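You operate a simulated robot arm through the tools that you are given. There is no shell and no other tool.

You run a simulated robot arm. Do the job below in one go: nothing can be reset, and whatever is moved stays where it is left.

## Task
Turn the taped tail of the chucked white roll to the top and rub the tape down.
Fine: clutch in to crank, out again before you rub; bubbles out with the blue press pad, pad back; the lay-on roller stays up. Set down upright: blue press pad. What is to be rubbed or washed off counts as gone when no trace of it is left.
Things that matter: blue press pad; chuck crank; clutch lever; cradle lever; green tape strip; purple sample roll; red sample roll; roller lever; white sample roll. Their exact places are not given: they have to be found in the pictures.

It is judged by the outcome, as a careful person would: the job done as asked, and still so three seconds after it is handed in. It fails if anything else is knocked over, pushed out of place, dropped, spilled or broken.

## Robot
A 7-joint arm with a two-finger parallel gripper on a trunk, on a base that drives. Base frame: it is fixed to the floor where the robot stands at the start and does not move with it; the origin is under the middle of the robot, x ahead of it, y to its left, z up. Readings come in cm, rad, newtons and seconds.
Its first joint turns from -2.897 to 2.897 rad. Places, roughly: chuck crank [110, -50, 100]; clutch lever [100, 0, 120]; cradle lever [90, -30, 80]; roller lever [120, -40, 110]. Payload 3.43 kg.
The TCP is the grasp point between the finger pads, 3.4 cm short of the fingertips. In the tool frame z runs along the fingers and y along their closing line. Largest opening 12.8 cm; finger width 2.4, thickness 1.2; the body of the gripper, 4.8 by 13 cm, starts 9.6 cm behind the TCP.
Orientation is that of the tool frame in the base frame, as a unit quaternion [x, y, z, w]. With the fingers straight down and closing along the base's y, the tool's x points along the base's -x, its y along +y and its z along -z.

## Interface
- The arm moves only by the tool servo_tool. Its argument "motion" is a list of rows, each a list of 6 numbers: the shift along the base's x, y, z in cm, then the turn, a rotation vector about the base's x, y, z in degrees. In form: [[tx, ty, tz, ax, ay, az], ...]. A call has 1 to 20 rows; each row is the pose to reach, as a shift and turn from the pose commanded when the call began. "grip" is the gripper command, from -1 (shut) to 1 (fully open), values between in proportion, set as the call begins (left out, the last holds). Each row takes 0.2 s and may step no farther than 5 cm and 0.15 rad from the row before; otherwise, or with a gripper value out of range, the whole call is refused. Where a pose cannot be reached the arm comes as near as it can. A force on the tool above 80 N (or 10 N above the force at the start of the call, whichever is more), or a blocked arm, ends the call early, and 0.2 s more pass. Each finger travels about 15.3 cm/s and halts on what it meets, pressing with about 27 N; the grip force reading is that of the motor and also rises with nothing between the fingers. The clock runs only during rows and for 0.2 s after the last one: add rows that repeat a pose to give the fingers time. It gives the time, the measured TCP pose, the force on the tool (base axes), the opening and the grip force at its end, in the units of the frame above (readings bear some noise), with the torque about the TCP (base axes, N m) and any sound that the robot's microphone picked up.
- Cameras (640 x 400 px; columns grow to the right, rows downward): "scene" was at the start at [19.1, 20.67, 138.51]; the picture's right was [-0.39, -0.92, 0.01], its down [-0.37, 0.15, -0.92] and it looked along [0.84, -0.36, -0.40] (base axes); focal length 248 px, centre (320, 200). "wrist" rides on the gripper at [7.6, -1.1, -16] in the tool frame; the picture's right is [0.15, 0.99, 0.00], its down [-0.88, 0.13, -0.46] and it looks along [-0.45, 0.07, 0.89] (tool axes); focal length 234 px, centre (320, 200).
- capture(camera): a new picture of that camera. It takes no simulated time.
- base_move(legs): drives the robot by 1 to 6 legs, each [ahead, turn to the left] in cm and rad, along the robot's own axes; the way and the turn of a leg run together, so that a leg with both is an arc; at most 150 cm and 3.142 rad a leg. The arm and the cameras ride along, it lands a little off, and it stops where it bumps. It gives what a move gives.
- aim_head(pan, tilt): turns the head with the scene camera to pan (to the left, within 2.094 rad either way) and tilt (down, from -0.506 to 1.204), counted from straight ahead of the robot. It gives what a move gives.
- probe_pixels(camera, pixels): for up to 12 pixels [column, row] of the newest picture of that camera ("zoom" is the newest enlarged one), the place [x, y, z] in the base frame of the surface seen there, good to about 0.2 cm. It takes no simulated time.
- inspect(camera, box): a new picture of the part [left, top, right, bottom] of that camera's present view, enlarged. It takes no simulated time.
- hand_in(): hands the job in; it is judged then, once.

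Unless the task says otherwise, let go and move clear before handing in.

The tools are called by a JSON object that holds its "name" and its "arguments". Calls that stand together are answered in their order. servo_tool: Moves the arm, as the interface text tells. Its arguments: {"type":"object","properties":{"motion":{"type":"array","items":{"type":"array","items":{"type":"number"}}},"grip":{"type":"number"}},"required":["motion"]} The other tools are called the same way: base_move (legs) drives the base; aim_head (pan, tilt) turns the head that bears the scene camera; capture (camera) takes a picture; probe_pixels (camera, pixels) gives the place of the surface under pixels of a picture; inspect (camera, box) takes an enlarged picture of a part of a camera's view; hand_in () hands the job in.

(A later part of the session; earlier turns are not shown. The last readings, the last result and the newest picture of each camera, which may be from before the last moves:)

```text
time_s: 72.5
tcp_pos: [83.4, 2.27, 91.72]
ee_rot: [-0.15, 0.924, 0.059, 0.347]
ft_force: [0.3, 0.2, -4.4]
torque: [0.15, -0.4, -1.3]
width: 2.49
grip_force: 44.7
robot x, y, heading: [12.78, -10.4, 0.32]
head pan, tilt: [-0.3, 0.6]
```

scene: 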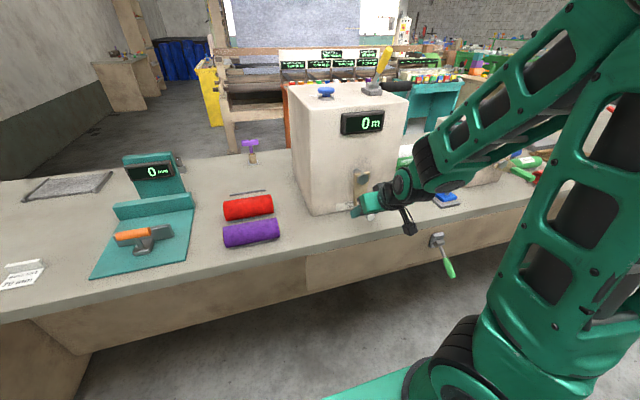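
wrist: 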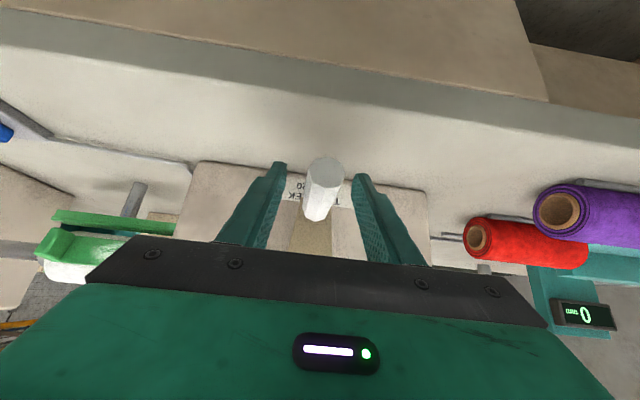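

Gripped. I'll crank about 30° counter-clockwise (handle to the right) and watch the forces and the roll.

{"name": "servo_tool", "arguments": {"motion": [[0.23, -0.72, 0.03, 0, 0, 0], [0.47, -1.44, 0.13, 0, 0, 0], [0.7, -2.15, 0.3, 0, 0, 0], [0.92, -2.83, 0.52, 0, 0, 0], [1.14, -3.5, 0.82, 0, 0, 0], [1.34, -4.14, 1.17, 0, 0, 0], [1.34, -4.14, 1.17, 0, 0, 0]]}}

{"name": "capture", "arguments": {"camera": "wrist"}}

{"name": "capture", "arguments": {"camera": "scene"}}

```text
time_s: 74.1
tcp_pos: [84.75, -1.88, 93.03]
ee_rot: [-0.15, 0.923, 0.059, 0.349]
ft_force: [-3.4, 4.8, -0.4]
torque: [-0.21, -0.29, -1.25]
width: 2.53
grip_force: 45.0
robot x, y, heading: [12.76, -10.46, 0.32]
head pan, tilt: [-0.3, 0.6]
```

```text
taken
```

wrist: 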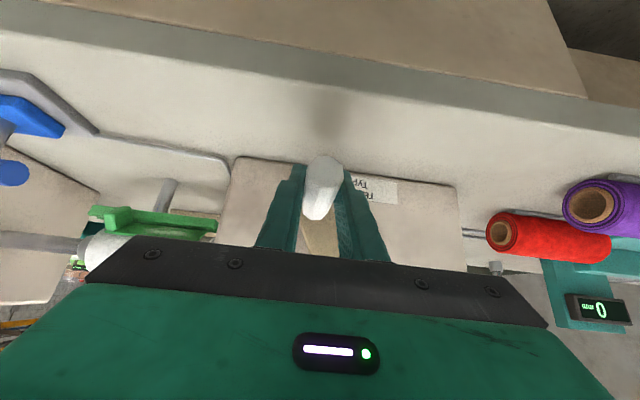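

```text
taken
```

scene: 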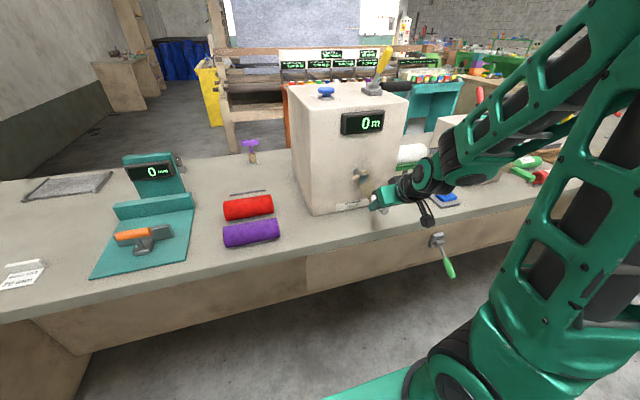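

The crank turned freely. I'll zoom on the visible part of the roll in both views to see whether the tape moved.

{"name": "inspect", "arguments": {"camera": "wrist", "box": [20, 180, 240, 290]}}

{"name": "inspect", "arguments": {"camera": "scene", "box": [380, 120, 480, 200]}}

```text
2.91 times, centred on (130, 235) of wrist
```

zoom: 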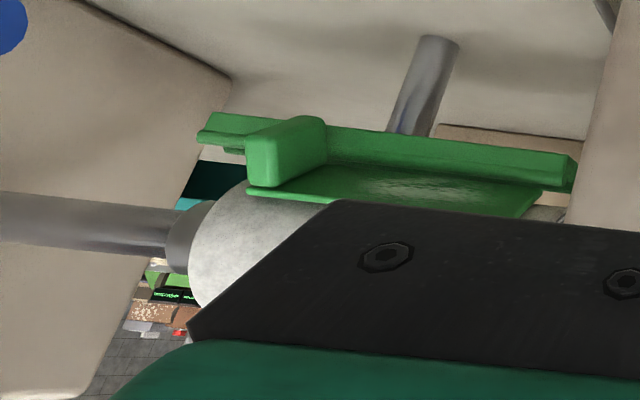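

```text
5.00 times, centred on (430, 160) of scene
```

zoom: 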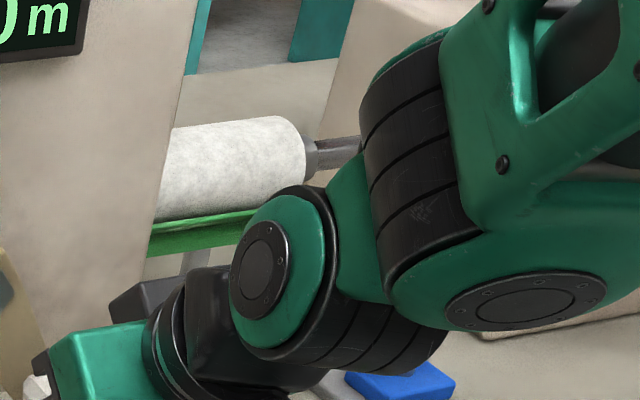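

The tape went down toward the cradle, so the clutch is engaged and I need the opposite direction. I'll crank clockwise, back through the bottom and to −120°.

{"name": "servo_tool", "arguments": {"motion": [[-0.21, 0.65, -0.35, 0, 0, 0], [-0.42, 1.3, -0.65, 0, 0, 0], [-0.65, 2.0, -0.88, 0, 0, 0], [-0.88, 2.7, -1.04, 0, 0, 0], [-1.11, 3.42, -1.14, 0, 0, 0], [-1.34, 4.14, -1.17, 0, 0, 0], [-1.58, 4.86, -1.14, 0, 0, 0], [-1.81, 5.57, -1.04, 0, 0, 0], [-2.04, 6.27, -0.88, 0, 0, 0], [-2.26, 6.97, -0.65, 0, 0, 0], [-2.48, 7.62, -0.35, 0, 0, 0], [-2.69, 8.27, 0, 0, 0, 0], [-2.69, 8.27, 0, 0, 0, 0]]}}

{"name": "capture", "arguments": {"camera": "wrist"}}

{"name": "inspect", "arguments": {"camera": "scene", "box": [340, 120, 480, 220]}}

```text
time_s: 76.9
tcp_pos: [81.99, 6.42, 93.06]
ee_rot: [-0.151, 0.923, 0.059, 0.348]
ft_force: [3.2, -2.2, -1.5]
torque: [0.1, 0.47, -1.44]
width: 2.49
grip_force: 45.1
robot x, y, heading: [12.76, -10.4, 0.317]
head pan, tilt: [-0.3, 0.6]
```

```text
taken
```

wrist: 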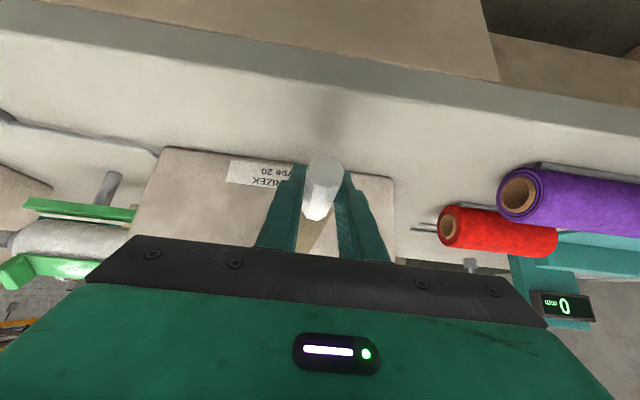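

```text
4.00 times, centred on (410, 170) of scene
```

zoom: 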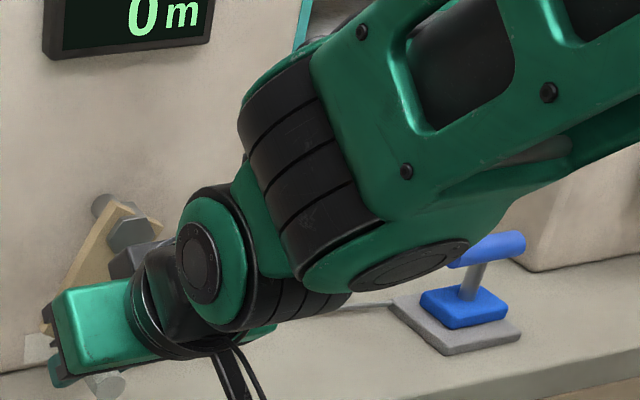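

The tape now appears past the white part at wrist (40,265), so it has moved up strongly. I'll zoom in on it.

{"name": "inspect", "arguments": {"camera": "wrist", "box": [0, 170, 160, 290]}}

{"name": "probe_pixels", "arguments": {"camera": "zoom", "pixels": [[150, 235], [250, 235], [400, 240], [60, 330], [200, 320], [300, 320], [250, 300], [250, 275], [20, 210], [400, 170], [250, 185], [250, 200]]}}

```text
3.33 times, centred on (80, 230) of wrist
```

zoom: 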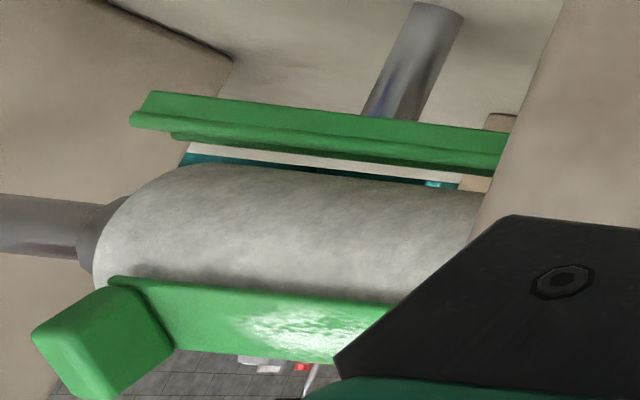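

```text
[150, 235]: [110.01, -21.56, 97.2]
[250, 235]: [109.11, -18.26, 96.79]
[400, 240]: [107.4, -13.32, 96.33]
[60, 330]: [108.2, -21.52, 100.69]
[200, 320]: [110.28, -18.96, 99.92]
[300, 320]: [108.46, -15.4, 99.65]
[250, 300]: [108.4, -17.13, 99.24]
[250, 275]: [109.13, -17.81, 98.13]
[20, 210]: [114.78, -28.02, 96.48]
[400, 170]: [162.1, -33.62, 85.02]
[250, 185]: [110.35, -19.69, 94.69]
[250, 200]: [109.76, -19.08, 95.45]
```

The strip now spans z≈98–100 on the upper front, so clockwise is the right direction at a ratio of about 1:1. I'll crank 30° more, to −150°.

{"name": "servo_tool", "arguments": {"motion": [[-0.2, 0.6, 0.42, 0, 0, 0], [-0.38, 1.18, 0.87, 0, 0, 0], [-0.55, 1.7, 1.4, 0, 0, 0], [-0.71, 2.2, 1.94, 0, 0, 0], [-0.86, 2.63, 2.55, 0, 0, 0], [-0.98, 3.02, 3.18, 0, 0, 0], [-0.98, 3.02, 3.18, 0, 0, 0]]}}

{"name": "capture", "arguments": {"camera": "wrist"}}

{"name": "inspect", "arguments": {"camera": "wrist", "box": [0, 170, 160, 290]}}

{"name": "probe_pixels", "arguments": {"camera": "zoom", "pixels": [[150, 235], [250, 235], [60, 330], [200, 320], [300, 320], [250, 300], [250, 275], [150, 300], [100, 300], [200, 270]]}}

```text
time_s: 78.5
tcp_pos: [81.11, 9.41, 96.2]
ee_rot: [-0.149, 0.924, 0.057, 0.348]
ft_force: [-3.8, -10.3, -0.6]
torque: [-0.01, 1.19, -1.13]
width: 2.48
grip_force: 45.1
robot x, y, heading: [12.72, -10.69, 0.326]
head pan, tilt: [-0.3, 0.6]
```

```text
taken
```

wrist: 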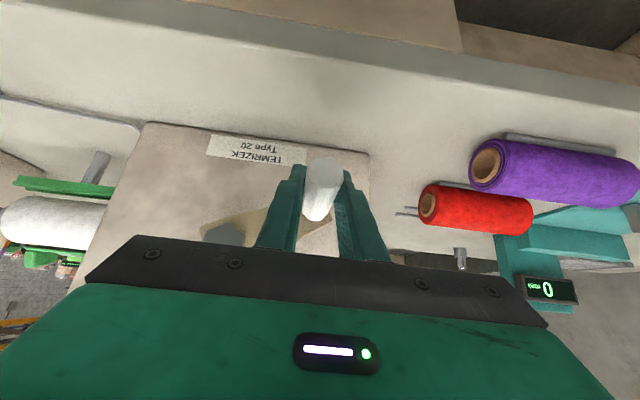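

```text
3.33 times, centred on (80, 230) of wrist
```

zoom: 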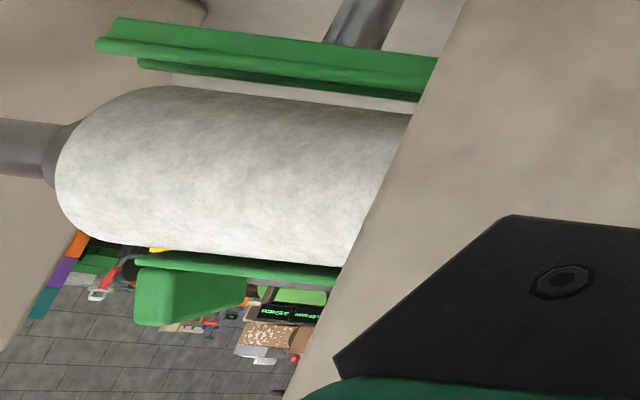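

```text
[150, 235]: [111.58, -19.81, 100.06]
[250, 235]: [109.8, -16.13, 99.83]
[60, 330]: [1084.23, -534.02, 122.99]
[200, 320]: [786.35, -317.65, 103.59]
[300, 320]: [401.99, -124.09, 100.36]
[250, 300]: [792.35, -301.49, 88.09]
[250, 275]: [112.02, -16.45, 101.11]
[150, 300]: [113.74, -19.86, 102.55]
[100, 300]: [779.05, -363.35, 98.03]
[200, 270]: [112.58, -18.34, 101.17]
```

The strip now lies almost edge-on to me at z≈101 with the tab standing up, so it is near the top. I'll look at the roll from the head camera for the exact angle.

{"name": "aim_head", "arguments": {"pan": -0.5, "tilt": 0.5}}

{"name": "capture", "arguments": {"camera": "scene"}}

```text
time_s: 79.3
tcp_pos: [81.03, 9.51, 96.25]
ee_rot: [-0.149, 0.924, 0.058, 0.348]
ft_force: [-7.5, -10.1, 0.1]
torque: [-0.02, 1.02, -1.08]
width: 2.51
grip_force: 44.6
robot x, y, heading: [12.93, -11.02, 0.318]
head pan, tilt: [-0.499, 0.499]
```

```text
taken
```

scene: 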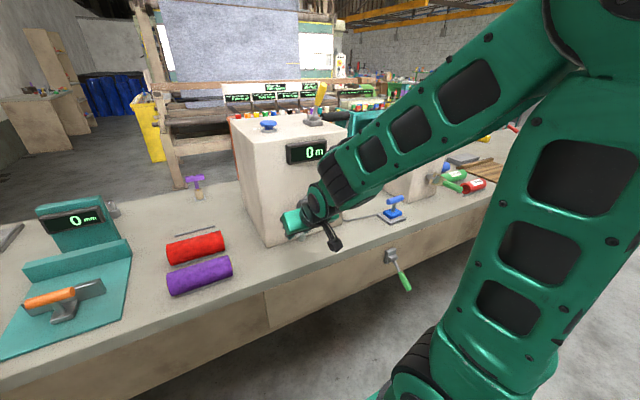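

The arm blocks that view. I'll open the gripper gently, back off, and see whether the crank and roll hold.

{"name": "servo_tool", "arguments": {"motion": [[0, 0, 0, 0, 0, 0], [0, 0, 0, 0, 0, 0], [0, 0, 0, 0, 0, 0]], "grip": -0.1}}

{"name": "capture", "arguments": {"camera": "wrist"}}

```text
time_s: 80.1
tcp_pos: [81.01, 9.42, 96.15]
ee_rot: [-0.149, 0.923, 0.058, 0.349]
ft_force: [0.8, 0.4, -0.3]
torque: [-0.03, 0.01, 0.0]
width: 5.74
grip_force: 0.0
robot x, y, heading: [12.74, -10.68, 0.319]
head pan, tilt: [-0.499, 0.499]
```

```text
taken
```

wrist: 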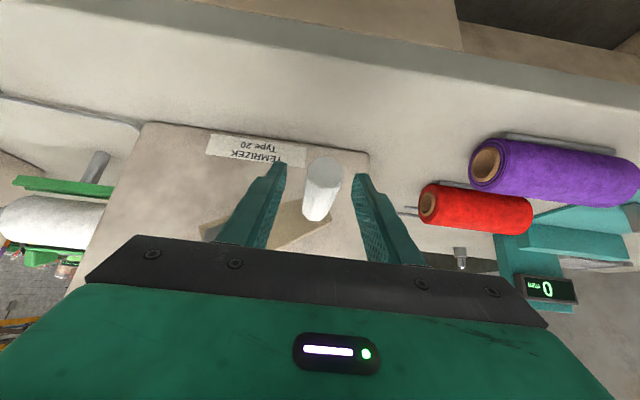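

The crank holds its angle. I'll back out, rise, reduce the tilt and move over to look down at the roll with the wrist camera.

{"name": "servo_tool", "arguments": {"motion": [[-2, -0.7, 2.5, 0, 0, 0], [-4, -1.3, 5, 0, 0, 0], [-6, -2, 8, 0, 0, 0], [-6, -2, 12, 0, 0, 0], [-6, -2, 16, -2, 6.3, 0], [-5, -4, 19, -4, 12.6, 0], [-4, -7, 21, -6.2, 19, 0], [-2.5, -11, 22, -6.2, 19, 0], [-1, -15.3, 22, -6.2, 19, 0], [0.5, -19.6, 22, -6.2, 19, 0], [2, -23.8, 22, -6.2, 19, 0], [4.5, -27, 22, -6.2, 19, 0], [7, -29, 22, -6.2, 19, 0], [7, -29, 22, -6.2, 19, 0]]}}

{"name": "capture", "arguments": {"camera": "wrist"}}

{"name": "capture", "arguments": {"camera": "scene"}}

```text
time_s: 83.1
tcp_pos: [88.02, -19.52, 118.25]
ee_rot: [-0.156, 0.97, 0.033, 0.183]
ft_force: [0.0, 0.0, 0.4]
torque: [0.02, -0.02, -0.01]
width: 5.76
grip_force: 0.0
robot x, y, heading: [12.69, -10.62, 0.314]
head pan, tilt: [-0.499, 0.499]
```

```text
taken
```

wrist: 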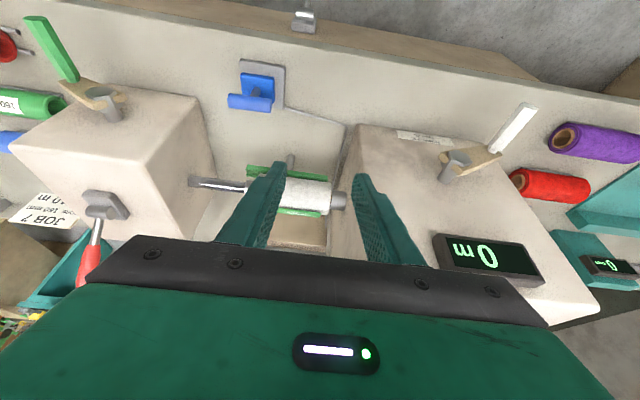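

```text
taken
```

scene: 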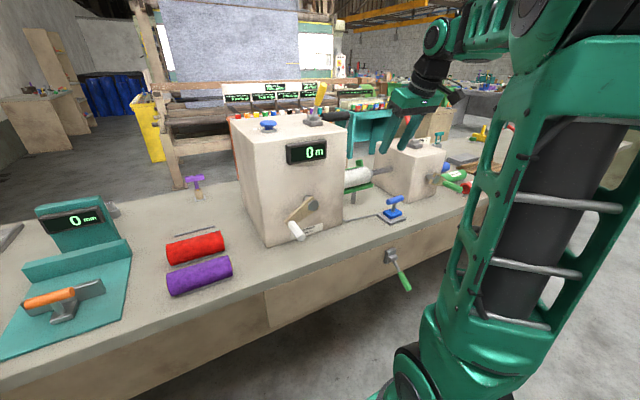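

Both cameras can now see the roll. I'll zoom in.

{"name": "inspect", "arguments": {"camera": "wrist", "box": [230, 140, 360, 250]}}

{"name": "inspect", "arguments": {"camera": "scene", "box": [335, 150, 395, 210]}}

{"name": "probe_pixels", "arguments": {"camera": "zoom", "pixels": [[220, 100], [280, 100], [230, 130], [250, 160], [240, 200], [300, 150], [320, 70], [190, 90], [150, 160], [380, 120]]}}

```text
3.64 times, centred on (295, 195) of wrist
```

zoom: 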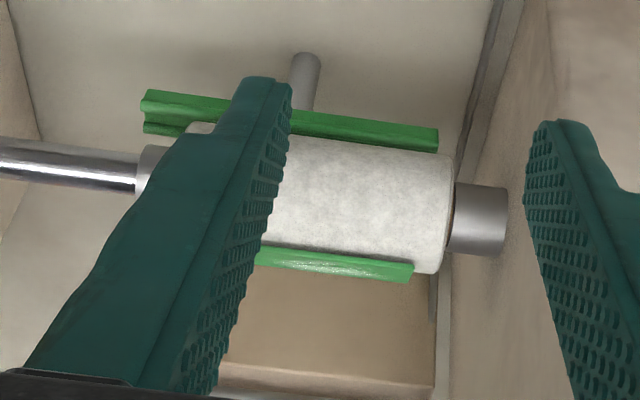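

```text
6.67 times, centred on (365, 180) of scene
```

zoom: 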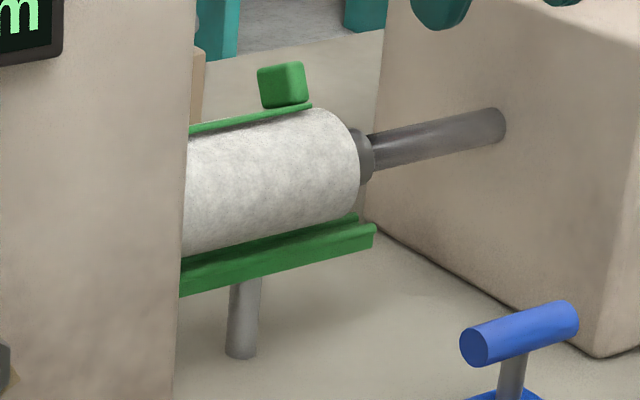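

```text
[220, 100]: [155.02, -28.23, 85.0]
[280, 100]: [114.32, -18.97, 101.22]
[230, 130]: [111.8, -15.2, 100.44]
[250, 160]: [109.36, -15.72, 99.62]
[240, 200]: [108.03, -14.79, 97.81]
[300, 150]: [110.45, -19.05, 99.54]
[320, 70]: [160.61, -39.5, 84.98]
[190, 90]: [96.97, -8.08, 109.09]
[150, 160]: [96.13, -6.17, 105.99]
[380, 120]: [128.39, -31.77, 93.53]
```

From above, the strip sits past the top on the far side, so I overshot. I'll measure how far.

{"name": "inspect", "arguments": {"camera": "wrist", "box": [295, 170, 345, 225]}}

{"name": "probe_pixels", "arguments": {"camera": "zoom", "pixels": [[220, 60], [220, 120], [220, 200], [220, 280], [220, 305], [220, 318], [220, 330], [220, 345], [150, 300], [150, 320], [150, 335], [290, 320]]}}

```text
7.27 times, centred on (320, 198) of wrist
```

zoom: 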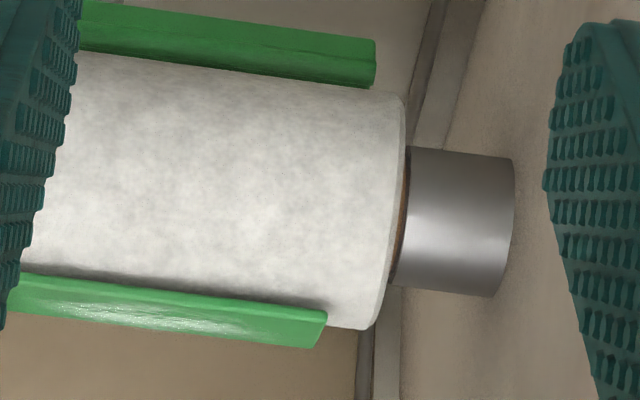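

```text
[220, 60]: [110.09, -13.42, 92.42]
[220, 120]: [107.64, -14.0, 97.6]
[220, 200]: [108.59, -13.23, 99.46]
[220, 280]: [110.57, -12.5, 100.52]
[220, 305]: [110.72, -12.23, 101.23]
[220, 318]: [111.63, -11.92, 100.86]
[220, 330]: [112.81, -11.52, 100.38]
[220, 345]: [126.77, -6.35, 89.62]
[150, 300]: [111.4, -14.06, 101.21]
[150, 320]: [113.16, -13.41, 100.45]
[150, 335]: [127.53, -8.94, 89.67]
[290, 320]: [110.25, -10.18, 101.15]
```

Tape normal is about 15–20° past the top. 60° of crank gave roughly 100° of roll, a ratio of about 1.65, so I need to crank back about 10–11°. I'll return along the same path to the handle.

{"name": "servo_tool", "arguments": {"motion": [[-2.5, 2, 0, 0, 0, 0], [-5, 5.2, 0, 0, 0, 0], [-6.5, 9.4, 0, 0, 0, 0], [-8, 13.7, 0, 0, 0, 0], [-9.5, 18, 0, 0, 0, 0], [-11, 22, -1, 0, 0, 0], [-12, 25, -3, 2.2, -6.4, 0], [-13, 27, -6, 4.2, -12.7, 0], [-13, 27, -10, 6.2, -19, 0], [-13, 27, -14, 6.2, -19, 0], [-13, 27, -14, 6.2, -19, 0]]}}

{"name": "capture", "arguments": {"camera": "wrist"}}

```text
time_s: 85.5
tcp_pos: [74.98, 7.48, 104.2]
ee_rot: [-0.149, 0.924, 0.057, 0.348]
ft_force: [-0.5, -0.1, -0.5]
torque: [0.0, -0.02, -0.03]
width: 5.74
grip_force: 0.1
robot x, y, heading: [13.03, -10.33, 0.323]
head pan, tilt: [-0.499, 0.499]
```

```text
taken
```

wrist: 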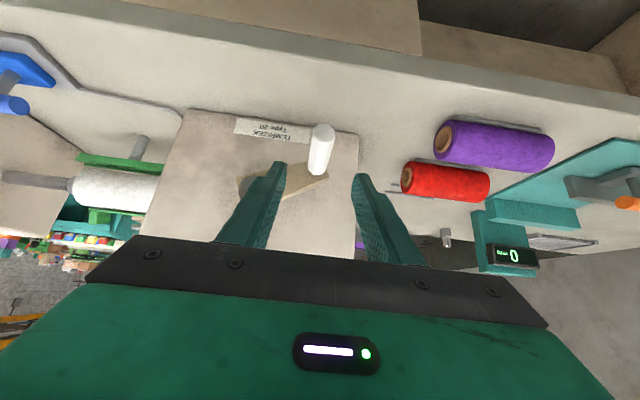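

The handle is centred. I'll go in, close, and crank back about 11°.

{"name": "servo_tool", "arguments": {"motion": [[2, 0.7, -2.8, 0, 0, 0], [4, 1.3, -5.4, 0, 0, 0], [6, 2, -8, 0, 0, 0], [6, 2, -8, 0, 0, 0]]}}

{"name": "servo_tool", "arguments": {"motion": [[0, 0, 0, 0, 0, 0], [0, 0, 0, 0, 0, 0], [0, 0, 0, 0, 0, 0], [0, 0, 0, 0, 0, 0]], "grip": -1}}

{"name": "servo_tool", "arguments": {"motion": [[0.1, -0.3, -0.42, 0, 0, 0], [0.2, -0.6, -0.88, 0, 0, 0], [0.3, -0.91, -1.36, 0, 0, 0], [0.3, -0.91, -1.36, 0, 0, 0]]}}

{"name": "inspect", "arguments": {"camera": "wrist", "box": [0, 150, 160, 280]}}

```text
time_s: 86.5
tcp_pos: [80.93, 9.47, 96.11]
ee_rot: [-0.15, 0.923, 0.059, 0.349]
ft_force: [0.1, 0.3, -0.1]
torque: [0.01, -0.01, -0.02]
width: 5.78
grip_force: 0.1
robot x, y, heading: [12.99, -10.73, 0.317]
head pan, tilt: [-0.499, 0.499]
```

```text
time_s: 87.5
tcp_pos: [80.95, 9.42, 96.03]
ee_rot: [-0.149, 0.924, 0.059, 0.348]
ft_force: [1.2, 3.3, -3.3]
torque: [0.16, -0.03, -1.19]
width: 2.49
grip_force: 44.8
robot x, y, heading: [13.16, -10.76, 0.318]
head pan, tilt: [-0.499, 0.499]
```

```text
time_s: 88.5
tcp_pos: [81.21, 8.65, 94.74]
ee_rot: [-0.151, 0.923, 0.058, 0.348]
ft_force: [-8.6, 14.2, -7.2]
torque: [-0.05, -1.09, -1.11]
width: 2.49
grip_force: 44.6
robot x, y, heading: [12.99, -10.65, 0.315]
head pan, tilt: [-0.499, 0.499]
```

```text
3.08 times, centred on (80, 215) of wrist
```

zoom: 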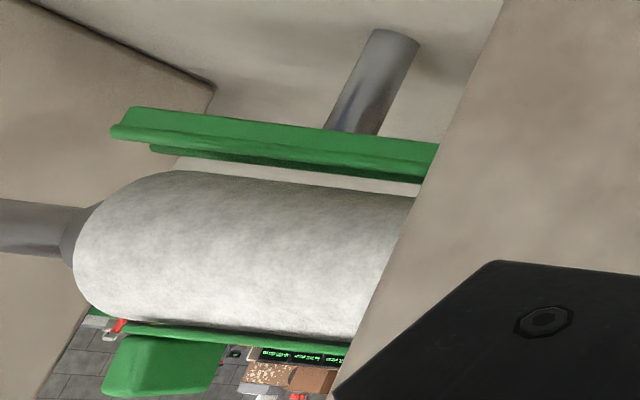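

I'll release and look again from above along the same path.

{"name": "servo_tool", "arguments": {"motion": [[0, 0, 0, 0, 0, 0], [0, 0, 0, 0, 0, 0], [0, 0, 0, 0, 0, 0]], "grip": -0.1}}

{"name": "servo_tool", "arguments": {"motion": [[-2, -0.7, 2.5, 0, 0, 0], [-4, -1.3, 5, 0, 0, 0], [-6, -2, 8, 0, 0, 0], [-6, -2, 12, 0, 0, 0], [-6, -2, 16, -2, 6.3, 0], [-5, -4, 19, -4, 12.6, 0], [-4, -7, 21, -6.2, 19, 0], [-2.5, -11, 22, -6.2, 19, 0], [-1, -15.3, 22, -6.2, 19, 0], [0.5, -19.6, 22, -6.2, 19, 0], [2, -23.8, 22, -6.2, 19, 0], [4.5, -27, 22, -6.2, 19, 0], [7, -29, 22, -6.2, 19, 0], [8.5, -33.4, 23, -6.2, 19, 0], [10, -37.5, 25, -6.2, 19, 0], [10, -37.5, 25, -6.2, 19, 0]]}}

{"name": "capture", "arguments": {"camera": "wrist"}}

```text
time_s: 89.3
tcp_pos: [81.28, 8.59, 94.87]
ee_rot: [-0.15, 0.923, 0.059, 0.349]
ft_force: [0.5, 0.4, 0.4]
torque: [-0.01, -0.03, 0.0]
width: 5.78
grip_force: 0.0
robot x, y, heading: [13.14, -10.53, 0.322]
head pan, tilt: [-0.499, 0.499]
```

```text
time_s: 92.7
tcp_pos: [91.3, -28.99, 119.79]
ee_rot: [-0.157, 0.97, 0.032, 0.182]
ft_force: [-0.5, -0.1, 0.2]
torque: [0.01, 0.0, -0.04]
width: 5.75
grip_force: 0.1
robot x, y, heading: [13.09, -10.66, 0.316]
head pan, tilt: [-0.499, 0.499]
```

```text
taken
```

wrist: 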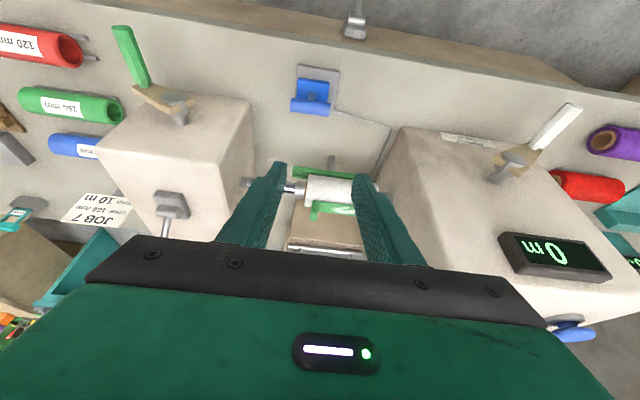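

{"name": "inspect", "arguments": {"camera": "wrist", "box": [290, 160, 370, 225]}}

{"name": "probe_pixels", "arguments": {"camera": "zoom", "pixels": [[300, 120], [300, 180], [300, 225], [300, 250], [300, 265], [300, 280], [300, 295], [380, 230], [380, 250], [380, 270], [380, 285], [380, 295]]}}

{"name": "inspect", "arguments": {"camera": "scene", "box": [335, 150, 395, 210]}}

```text
6.15 times, centred on (330, 192) of wrist
```

zoom: 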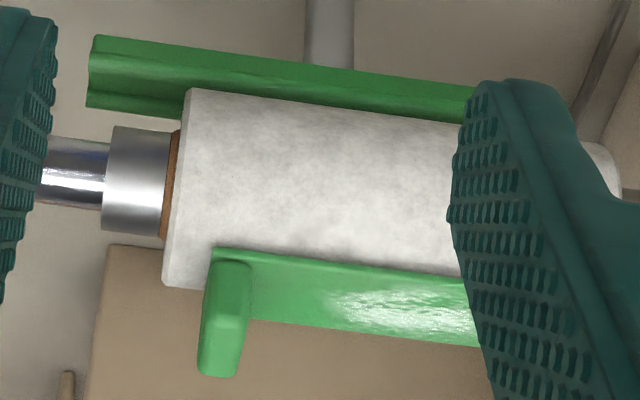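

```text
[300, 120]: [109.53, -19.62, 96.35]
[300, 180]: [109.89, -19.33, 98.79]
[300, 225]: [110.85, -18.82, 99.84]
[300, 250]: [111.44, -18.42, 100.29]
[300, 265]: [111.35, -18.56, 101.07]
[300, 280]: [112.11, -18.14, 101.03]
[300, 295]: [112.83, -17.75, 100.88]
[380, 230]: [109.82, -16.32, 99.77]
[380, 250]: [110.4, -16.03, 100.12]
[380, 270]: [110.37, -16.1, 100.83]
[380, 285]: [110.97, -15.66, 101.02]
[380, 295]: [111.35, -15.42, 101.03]
```

```text
6.67 times, centred on (365, 180) of scene
```

zoom: 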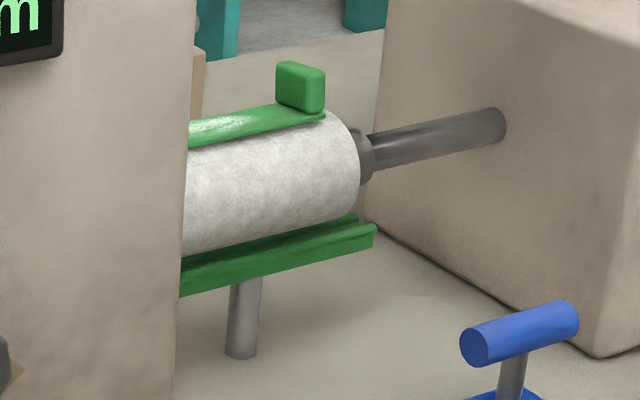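

The strip now looks nearly level on top. I'll measure its far edge to judge how well it is centred.

{"name": "inspect", "arguments": {"camera": "wrist", "box": [290, 160, 370, 225]}}

{"name": "probe_pixels", "arguments": {"camera": "zoom", "pixels": [[300, 262], [300, 305], [300, 312], [300, 318], [300, 322], [400, 270], [400, 300], [400, 315], [400, 325], [400, 332], [225, 300], [225, 360]]}}

```text
6.15 times, centred on (330, 192) of wrist
```

zoom: 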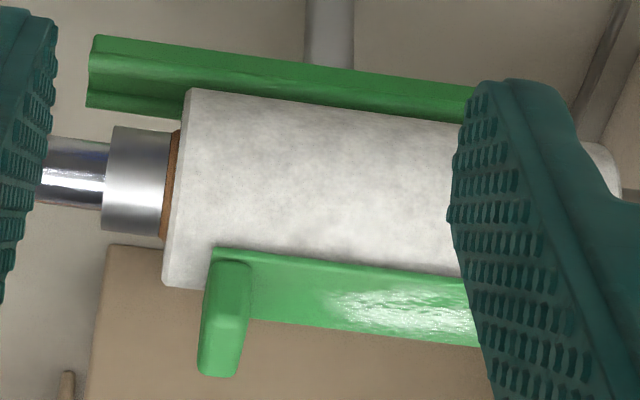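

```text
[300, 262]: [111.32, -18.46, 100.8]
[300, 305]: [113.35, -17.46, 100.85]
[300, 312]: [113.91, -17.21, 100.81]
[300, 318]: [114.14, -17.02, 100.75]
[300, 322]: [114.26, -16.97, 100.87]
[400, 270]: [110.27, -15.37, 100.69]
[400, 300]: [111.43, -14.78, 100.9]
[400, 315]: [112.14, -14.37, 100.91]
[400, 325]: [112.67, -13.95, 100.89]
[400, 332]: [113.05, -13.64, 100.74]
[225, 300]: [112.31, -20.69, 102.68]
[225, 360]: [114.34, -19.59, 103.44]
```

The strip is level on top: edges at u≈100.1 and 103.4, all at z≈100.8. Now the clutch must go out, so I'll drive forward 9 cm to reach the yellow lever comfortably.

{"name": "base_move", "arguments": {"legs": [[9, 0]]}}

{"name": "capture", "arguments": {"camera": "scene"}}

{"name": "capture", "arguments": {"camera": "wrist"}}

```text
time_s: 93.8
tcp_pos: [99.92, -25.98, 119.77]
ee_rot: [-0.157, 0.97, 0.032, 0.183]
ft_force: [-0.1, -0.4, 1.0]
torque: [0.0, 0.0, 0.02]
width: 5.77
grip_force: 0.0
robot x, y, heading: [21.57, -7.61, 0.321]
head pan, tilt: [-0.499, 0.499]
```

```text
taken
```

scene: 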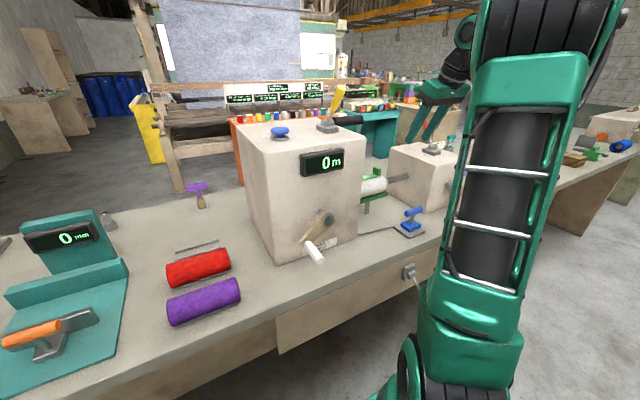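

```text
taken
```

wrist: 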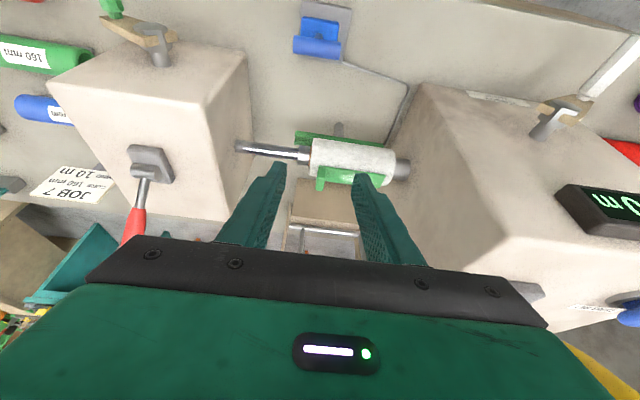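

I'll rise, tilt the tool forward, and move over to the clutch lever.

{"name": "servo_tool", "arguments": {"motion": [[0, 0, 4, 2.1, -6.3, 0], [0, 0, 8, 4.2, -12.7, 0], [0, 0, 12.5, 6.2, -19, 0], [0, 0, 17.5, 6.2, -19, 0], [-1.27, 3.9, 18, 6.2, -19, 0], [-2.54, 7.8, 18, 6.2, -19, 0], [-3.8, 11.7, 18, 6.2, -19, 0], [-5.1, 15.6, 18, 6.2, -19, 0], [-6.3, 19.5, 18, 6.2, -19, 0], [-7.6, 23.4, 18, 6.2, -19, 0], [-7.6, 23.4, 18, 6.2, -19, 0]]}}

{"name": "capture", "arguments": {"camera": "wrist"}}

{"name": "capture", "arguments": {"camera": "scene"}}

```text
time_s: 96.2
tcp_pos: [90.84, -2.98, 138.45]
ee_rot: [-0.15, 0.921, 0.059, 0.354]
ft_force: [-0.2, -0.1, 0.0]
torque: [-0.01, 0.02, 0.02]
width: 5.74
grip_force: 0.1
robot x, y, heading: [21.53, -8.16, 0.317]
head pan, tilt: [-0.499, 0.499]
```

```text
taken
```

wrist: 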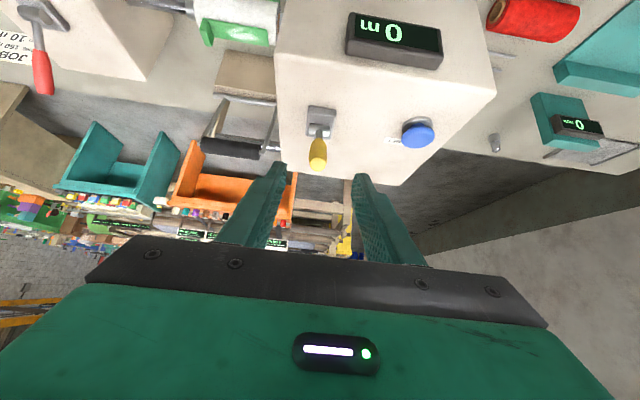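

```text
taken
```

scene: 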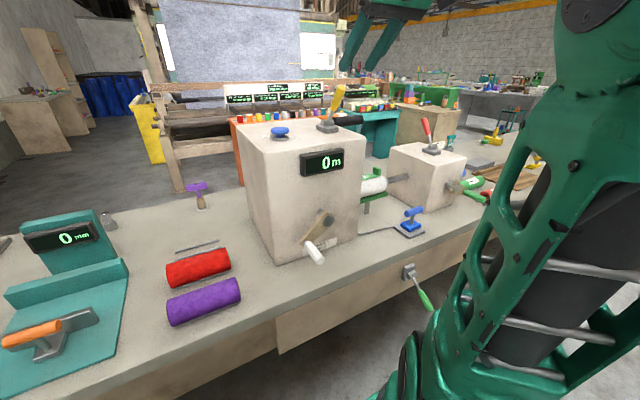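

The lever (wrist (318,155)) is lined up between the fingers. I'll advance onto the handle.

{"name": "servo_tool", "arguments": {"motion": [[2.2, 0.7, -2.2, 0, 0, 0], [4.4, 1.4, -4.5, 0, 0, 0], [6.6, 2.1, -6.8, 0, 0, 0], [8.8, 2.8, -9, 0, 0, 0], [8.8, 2.8, -9, 0, 0, 0]]}}

{"name": "capture", "arguments": {"camera": "wrist"}}

{"name": "inspect", "arguments": {"camera": "scene", "box": [290, 70, 390, 150]}}

```text
time_s: 97.4
tcp_pos: [99.69, -0.4, 129.56]
ee_rot: [-0.149, 0.921, 0.059, 0.354]
ft_force: [-0.1, -0.3, -0.2]
torque: [0.03, -0.01, 0.0]
width: 5.76
grip_force: 0.0
robot x, y, heading: [21.97, -7.82, 0.321]
head pan, tilt: [-0.499, 0.499]
```

```text
taken
```

wrist: 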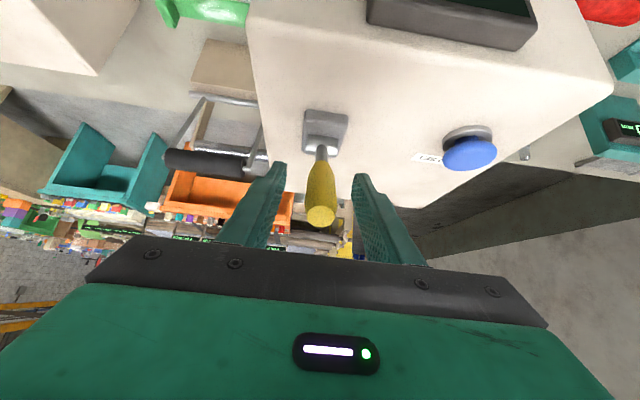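

```text
5.00 times, centred on (340, 110) of scene
```

zoom: 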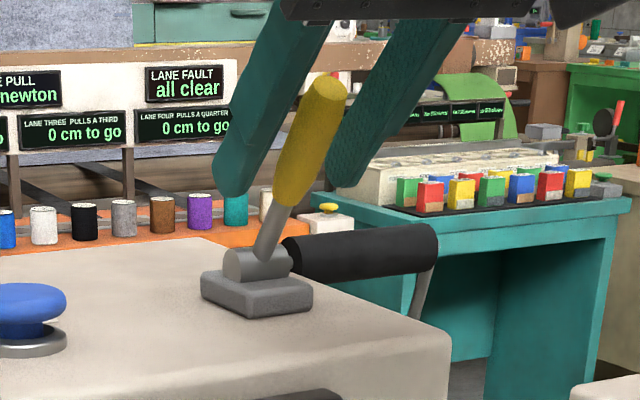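

Straddled. I'll close and push the lever back over its arc to the rear position.

{"name": "servo_tool", "arguments": {"motion": [[0, 0, 0, 0, 0, 0], [0, 0, 0, 0, 0, 0], [0, 0, 0, 0, 0, 0], [0, 0, 0, 0, 0, 0]], "grip": -1}}

{"name": "servo_tool", "arguments": {"motion": [[0.95, 0.3, 0.6, 0, 0, 0], [2.0, 0.65, 1.13, 0, 0, 0], [3.35, 1.1, 1.5, 0, 0, 0], [4.75, 1.55, 1.64, 0, 0, 0], [6.1, 2.0, 1.5, 0, 0, 0], [7.5, 2.45, 1.13, 0, 0, 0], [7.5, 2.45, 1.13, 0, 0, 0]]}}

{"name": "capture", "arguments": {"camera": "wrist"}}

```text
time_s: 98.4
tcp_pos: [99.65, -0.33, 129.67]
ee_rot: [-0.15, 0.921, 0.06, 0.354]
ft_force: [-0.1, 4.5, -3.3]
torque: [-1.16, -0.27, -0.75]
width: 2.51
grip_force: 44.9
robot x, y, heading: [21.55, -7.66, 0.319]
head pan, tilt: [-0.499, 0.499]
```

```text
time_s: 100.0
tcp_pos: [107.26, 2.15, 131.04]
ee_rot: [-0.15, 0.92, 0.059, 0.357]
ft_force: [-0.8, 4.3, 27.4]
torque: [-0.37, 0.76, -0.09]
width: 2.47
grip_force: 45.2
robot x, y, heading: [21.77, -7.52, 0.321]
head pan, tilt: [-0.499, 0.499]
```

```text
taken
```

wrist: 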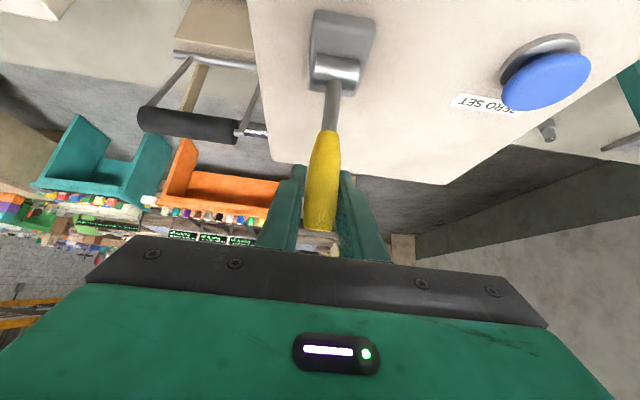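

The lever is over centre with low force. I'll continue to the rear stop.

{"name": "servo_tool", "arguments": {"motion": [[0.6, 0.2, -0.4, 0, 0, 0], [1.2, 0.4, -0.8, 0, 0, 0], [1.7, 0.55, -1.2, 0, 0, 0], [2.2, 0.7, -1.7, 0, 0, 0], [2.2, 0.7, -1.7, 0, 0, 0]]}}

{"name": "capture", "arguments": {"camera": "wrist"}}

{"name": "inspect", "arguments": {"camera": "scene", "box": [290, 70, 390, 150]}}

```text
time_s: 101.2
tcp_pos: [109.33, 2.96, 129.04]
ee_rot: [-0.149, 0.921, 0.059, 0.355]
ft_force: [3.4, 6.8, 26.5]
torque: [-0.25, 1.01, -0.15]
width: 2.49
grip_force: 45.0
robot x, y, heading: [21.88, -7.72, 0.322]
head pan, tilt: [-0.499, 0.499]
```

```text
taken
```

wrist: 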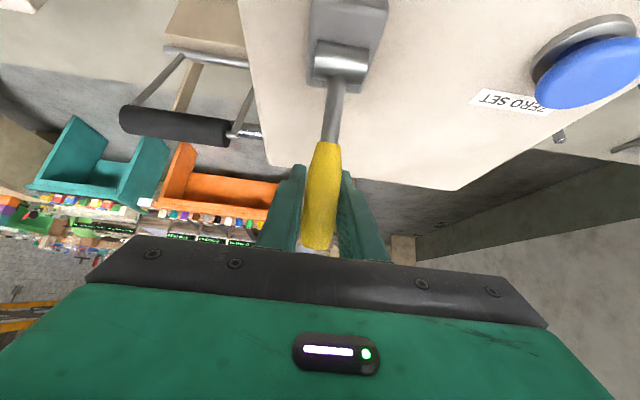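

```text
5.00 times, centred on (340, 110) of scene
```

zoom: 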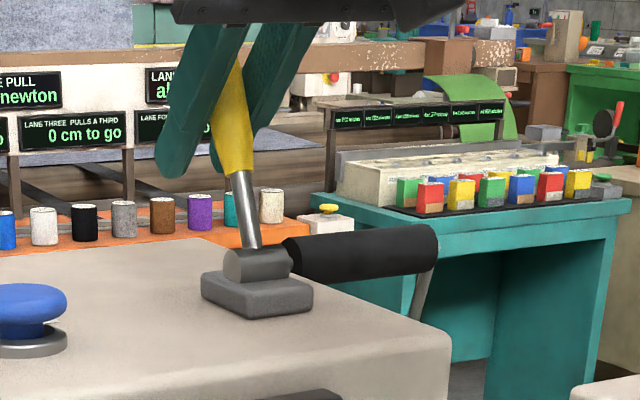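

The lever is about where it started. I'll push slightly more to feel the stop.

{"name": "servo_tool", "arguments": {"motion": [[0.4, 0.13, -0.2, 0, 0, 0], [0.8, 0.26, -0.45, 0, 0, 0], [1.2, 0.39, -0.75, 0, 0, 0], [1.2, 0.39, -0.75, 0, 0, 0]]}}

{"name": "inspect", "arguments": {"camera": "scene", "box": [290, 70, 390, 150]}}

```text
time_s: 102.2
tcp_pos: [110.49, 3.23, 128.27]
ee_rot: [-0.15, 0.922, 0.059, 0.353]
ft_force: [-14.0, 6.3, 8.1]
torque: [-0.4, 1.19, -0.3]
width: 2.46
grip_force: 44.6
robot x, y, heading: [21.33, -7.85, 0.32]
head pan, tilt: [-0.499, 0.499]
```

```text
5.00 times, centred on (340, 110) of scene
```

zoom: 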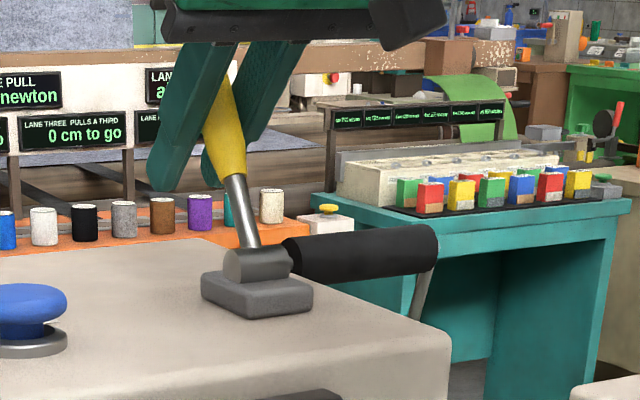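

The stop is reached, with resistance of −14 N. I'll open, retreat along the fingers, and verify the lever and the roll.

{"name": "servo_tool", "arguments": {"motion": [[-0.3, -0.1, 0.2, 0, 0, 0], [-0.3, -0.1, 0.2, 0, 0, 0], [-0.3, -0.1, 0.2, 0, 0, 0]], "grip": 0}}

{"name": "servo_tool", "arguments": {"motion": [[-2.5, -0.8, 3, 0, 0, 0], [-5, -1.6, 6, 0, 0, 0], [-8, -2.6, 8.5, 0, 0, 0], [-10, -3.3, 9.5, 0, 0, 0], [-9, -7.5, 9.5, 0, 0, 0], [-8, -11.7, 9.5, 0, 0, 0], [-7, -15.8, 9.5, 0, 0, 0], [-7, -19.8, 9.5, 0, 0, 0], [-7, -24, 8, 0, 0, 0], [-7, -28, 6, 0, 0, 0], [-7, -28, 6, 0, 0, 0]]}}

{"name": "inspect", "arguments": {"camera": "scene", "box": [290, 70, 390, 150]}}

{"name": "capture", "arguments": {"camera": "wrist"}}

{"name": "inspect", "arguments": {"camera": "scene", "box": [345, 155, 425, 215]}}

```text
time_s: 103.0
tcp_pos: [110.35, 3.24, 128.61]
ee_rot: [-0.15, 0.921, 0.059, 0.354]
ft_force: [-0.5, 0.1, -0.2]
torque: [-0.04, 0.04, 0.01]
width: 6.39
grip_force: 0.0
robot x, y, heading: [21.55, -7.86, 0.321]
head pan, tilt: [-0.499, 0.499]
```

```text
time_s: 105.4
tcp_pos: [103.43, -24.74, 134.31]
ee_rot: [-0.15, 0.921, 0.059, 0.354]
ft_force: [-0.2, 0.0, -0.1]
torque: [-0.04, 0.01, -0.02]
width: 6.4
grip_force: 0.1
robot x, y, heading: [21.61, -7.55, 0.317]
head pan, tilt: [-0.499, 0.499]
```

```text
5.00 times, centred on (340, 110) of scene
```

zoom: 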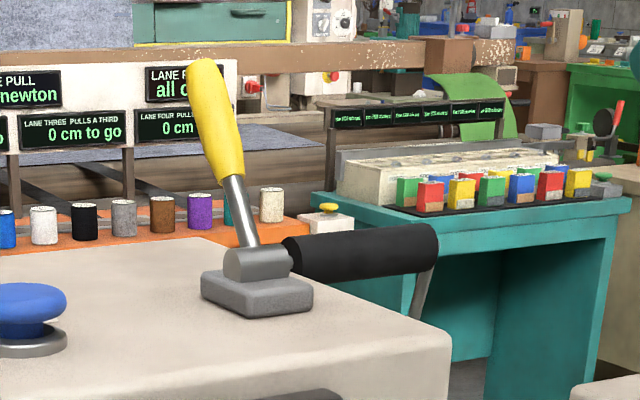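

```text
taken
```

wrist: 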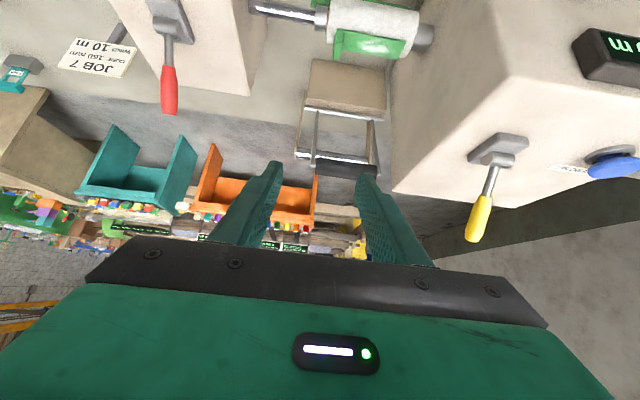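

```text
6.67 times, centred on (385, 185) of scene
```

zoom: 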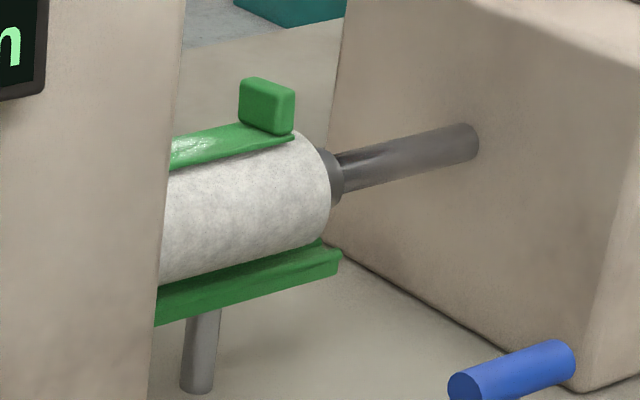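

The clutch is out, and the strip is still on top with its bubbles visible. I'll retract the arm, then drive about 28 cm right so both pad and roll are straight ahead.

{"name": "servo_tool", "arguments": {"motion": [[-4.2, -1.4, 0, 0, 0, 0], [-8.4, -2.8, 0, 0, 0, 0], [-12.6, -4.2, 0, 0, 0, 0], [-16.8, -5.5, 0, 0, 0, 0], [-16.8, -5.5, 0, 0, 0, 0]]}}

```text
time_s: 106.8
tcp_pos: [89.08, -27.46, 135.42]
ee_rot: [-0.164, 0.915, 0.074, 0.362]
ft_force: [0.9, 1.8, -1.2]
torque: [-0.11, 0.17, -0.07]
width: 6.41
grip_force: 0.1
robot x, y, heading: [21.57, -7.48, 0.315]
head pan, tilt: [-0.499, 0.499]
stopped in row 5: the arm was blocked; the commanded pose is now the measured one
```

It was blocked at the folded end, but the retraction is enough. Driving now.

{"name": "servo_tool", "arguments": {"motion": [[2, 0.6, -1, 0, 0, 0], [2, 0.6, -1, 0, 0, 0]]}}

{"name": "base_move", "arguments": {"legs": [[0, -1.571], [28, 0], [0, 1.571]]}}

{"name": "aim_head", "arguments": {"pan": 0.0, "tilt": 0.6}}

{"name": "capture", "arguments": {"camera": "scene"}}

{"name": "capture", "arguments": {"camera": "wrist"}}

```text
time_s: 107.4
tcp_pos: [90.17, -26.07, 134.04]
ee_rot: [-0.191, 0.911, 0.079, 0.358]
ft_force: [0.1, 0.2, 0.2]
torque: [-0.01, 0.01, 0.0]
width: 6.39
grip_force: 0.0
robot x, y, heading: [21.54, -7.87, 0.317]
head pan, tilt: [-0.499, 0.499]
```

```text
time_s: 117.5
tcp_pos: [96.11, -60.59, 136.31]
ee_rot: [-0.096, 0.916, 0.056, 0.386]
ft_force: [1.0, -0.1, -0.9]
torque: [-0.03, 0.07, -0.03]
width: 6.42
grip_force: 0.1
robot x, y, heading: [30.71, -34.86, 0.252]
head pan, tilt: [-0.499, 0.499]
stopped in leg 3: the robot was blocked; the commanded pose is now the measured one
```

```text
time_s: 118.5
tcp_pos: [96.23, -60.41, 136.35]
ee_rot: [-0.096, 0.916, 0.056, 0.385]
ft_force: [-0.7, -0.2, -0.7]
torque: [0.0, 0.0, 0.01]
width: 6.38
grip_force: 0.1
robot x, y, heading: [30.84, -34.83, 0.253]
head pan, tilt: [0.0, 0.6]
```

```text
taken
```

scene: 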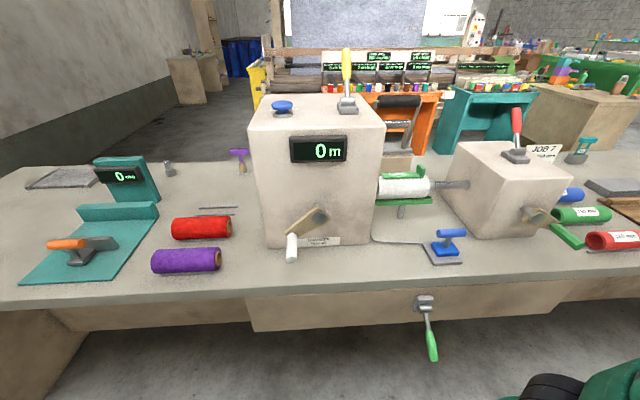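

```text
taken
```

wrist: 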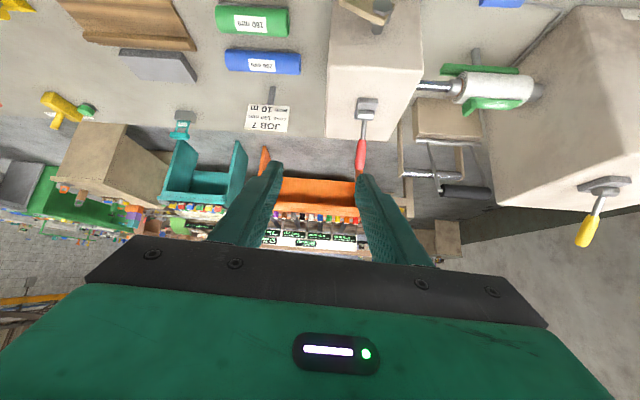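

The final turn was cut short slightly at heading 0.25, but the scene shows all the parts in place. I'll check the cradle lever and measure the press pad closely.

{"name": "inspect", "arguments": {"camera": "scene", "box": [370, 165, 480, 275]}}

{"name": "inspect", "arguments": {"camera": "scene", "box": [415, 220, 475, 270]}}

{"name": "probe_pixels", "arguments": {"camera": "zoom", "pixels": [[245, 120], [280, 110], [350, 105], [420, 100], [455, 105], [350, 85], [350, 130], [320, 190], [200, 260], [370, 245], [250, 230], [330, 270]]}}

{"name": "probe_pixels", "arguments": {"camera": "scene", "pixels": [[433, 350], [425, 305]]}}

```text
3.64 times, centred on (425, 220) of scene
```

zoom: 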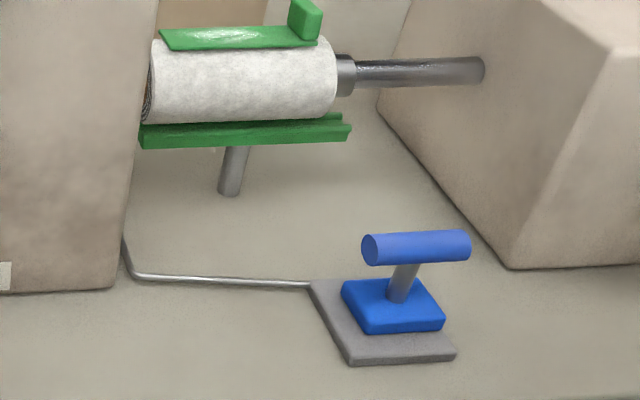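

```text
8.00 times, centred on (445, 245) of scene
```

zoom: 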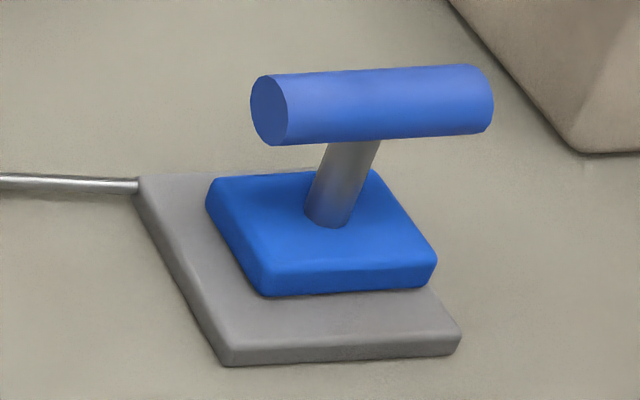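

```text
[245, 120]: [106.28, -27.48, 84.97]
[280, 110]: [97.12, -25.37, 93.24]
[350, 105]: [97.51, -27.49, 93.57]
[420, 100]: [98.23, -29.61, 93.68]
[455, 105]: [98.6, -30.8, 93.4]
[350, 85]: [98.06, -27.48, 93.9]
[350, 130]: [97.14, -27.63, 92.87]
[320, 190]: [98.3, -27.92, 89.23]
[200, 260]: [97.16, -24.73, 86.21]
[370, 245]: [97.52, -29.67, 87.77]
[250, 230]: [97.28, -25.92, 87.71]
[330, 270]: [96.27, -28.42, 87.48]
```

```text
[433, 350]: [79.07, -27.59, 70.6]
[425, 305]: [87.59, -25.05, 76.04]
```

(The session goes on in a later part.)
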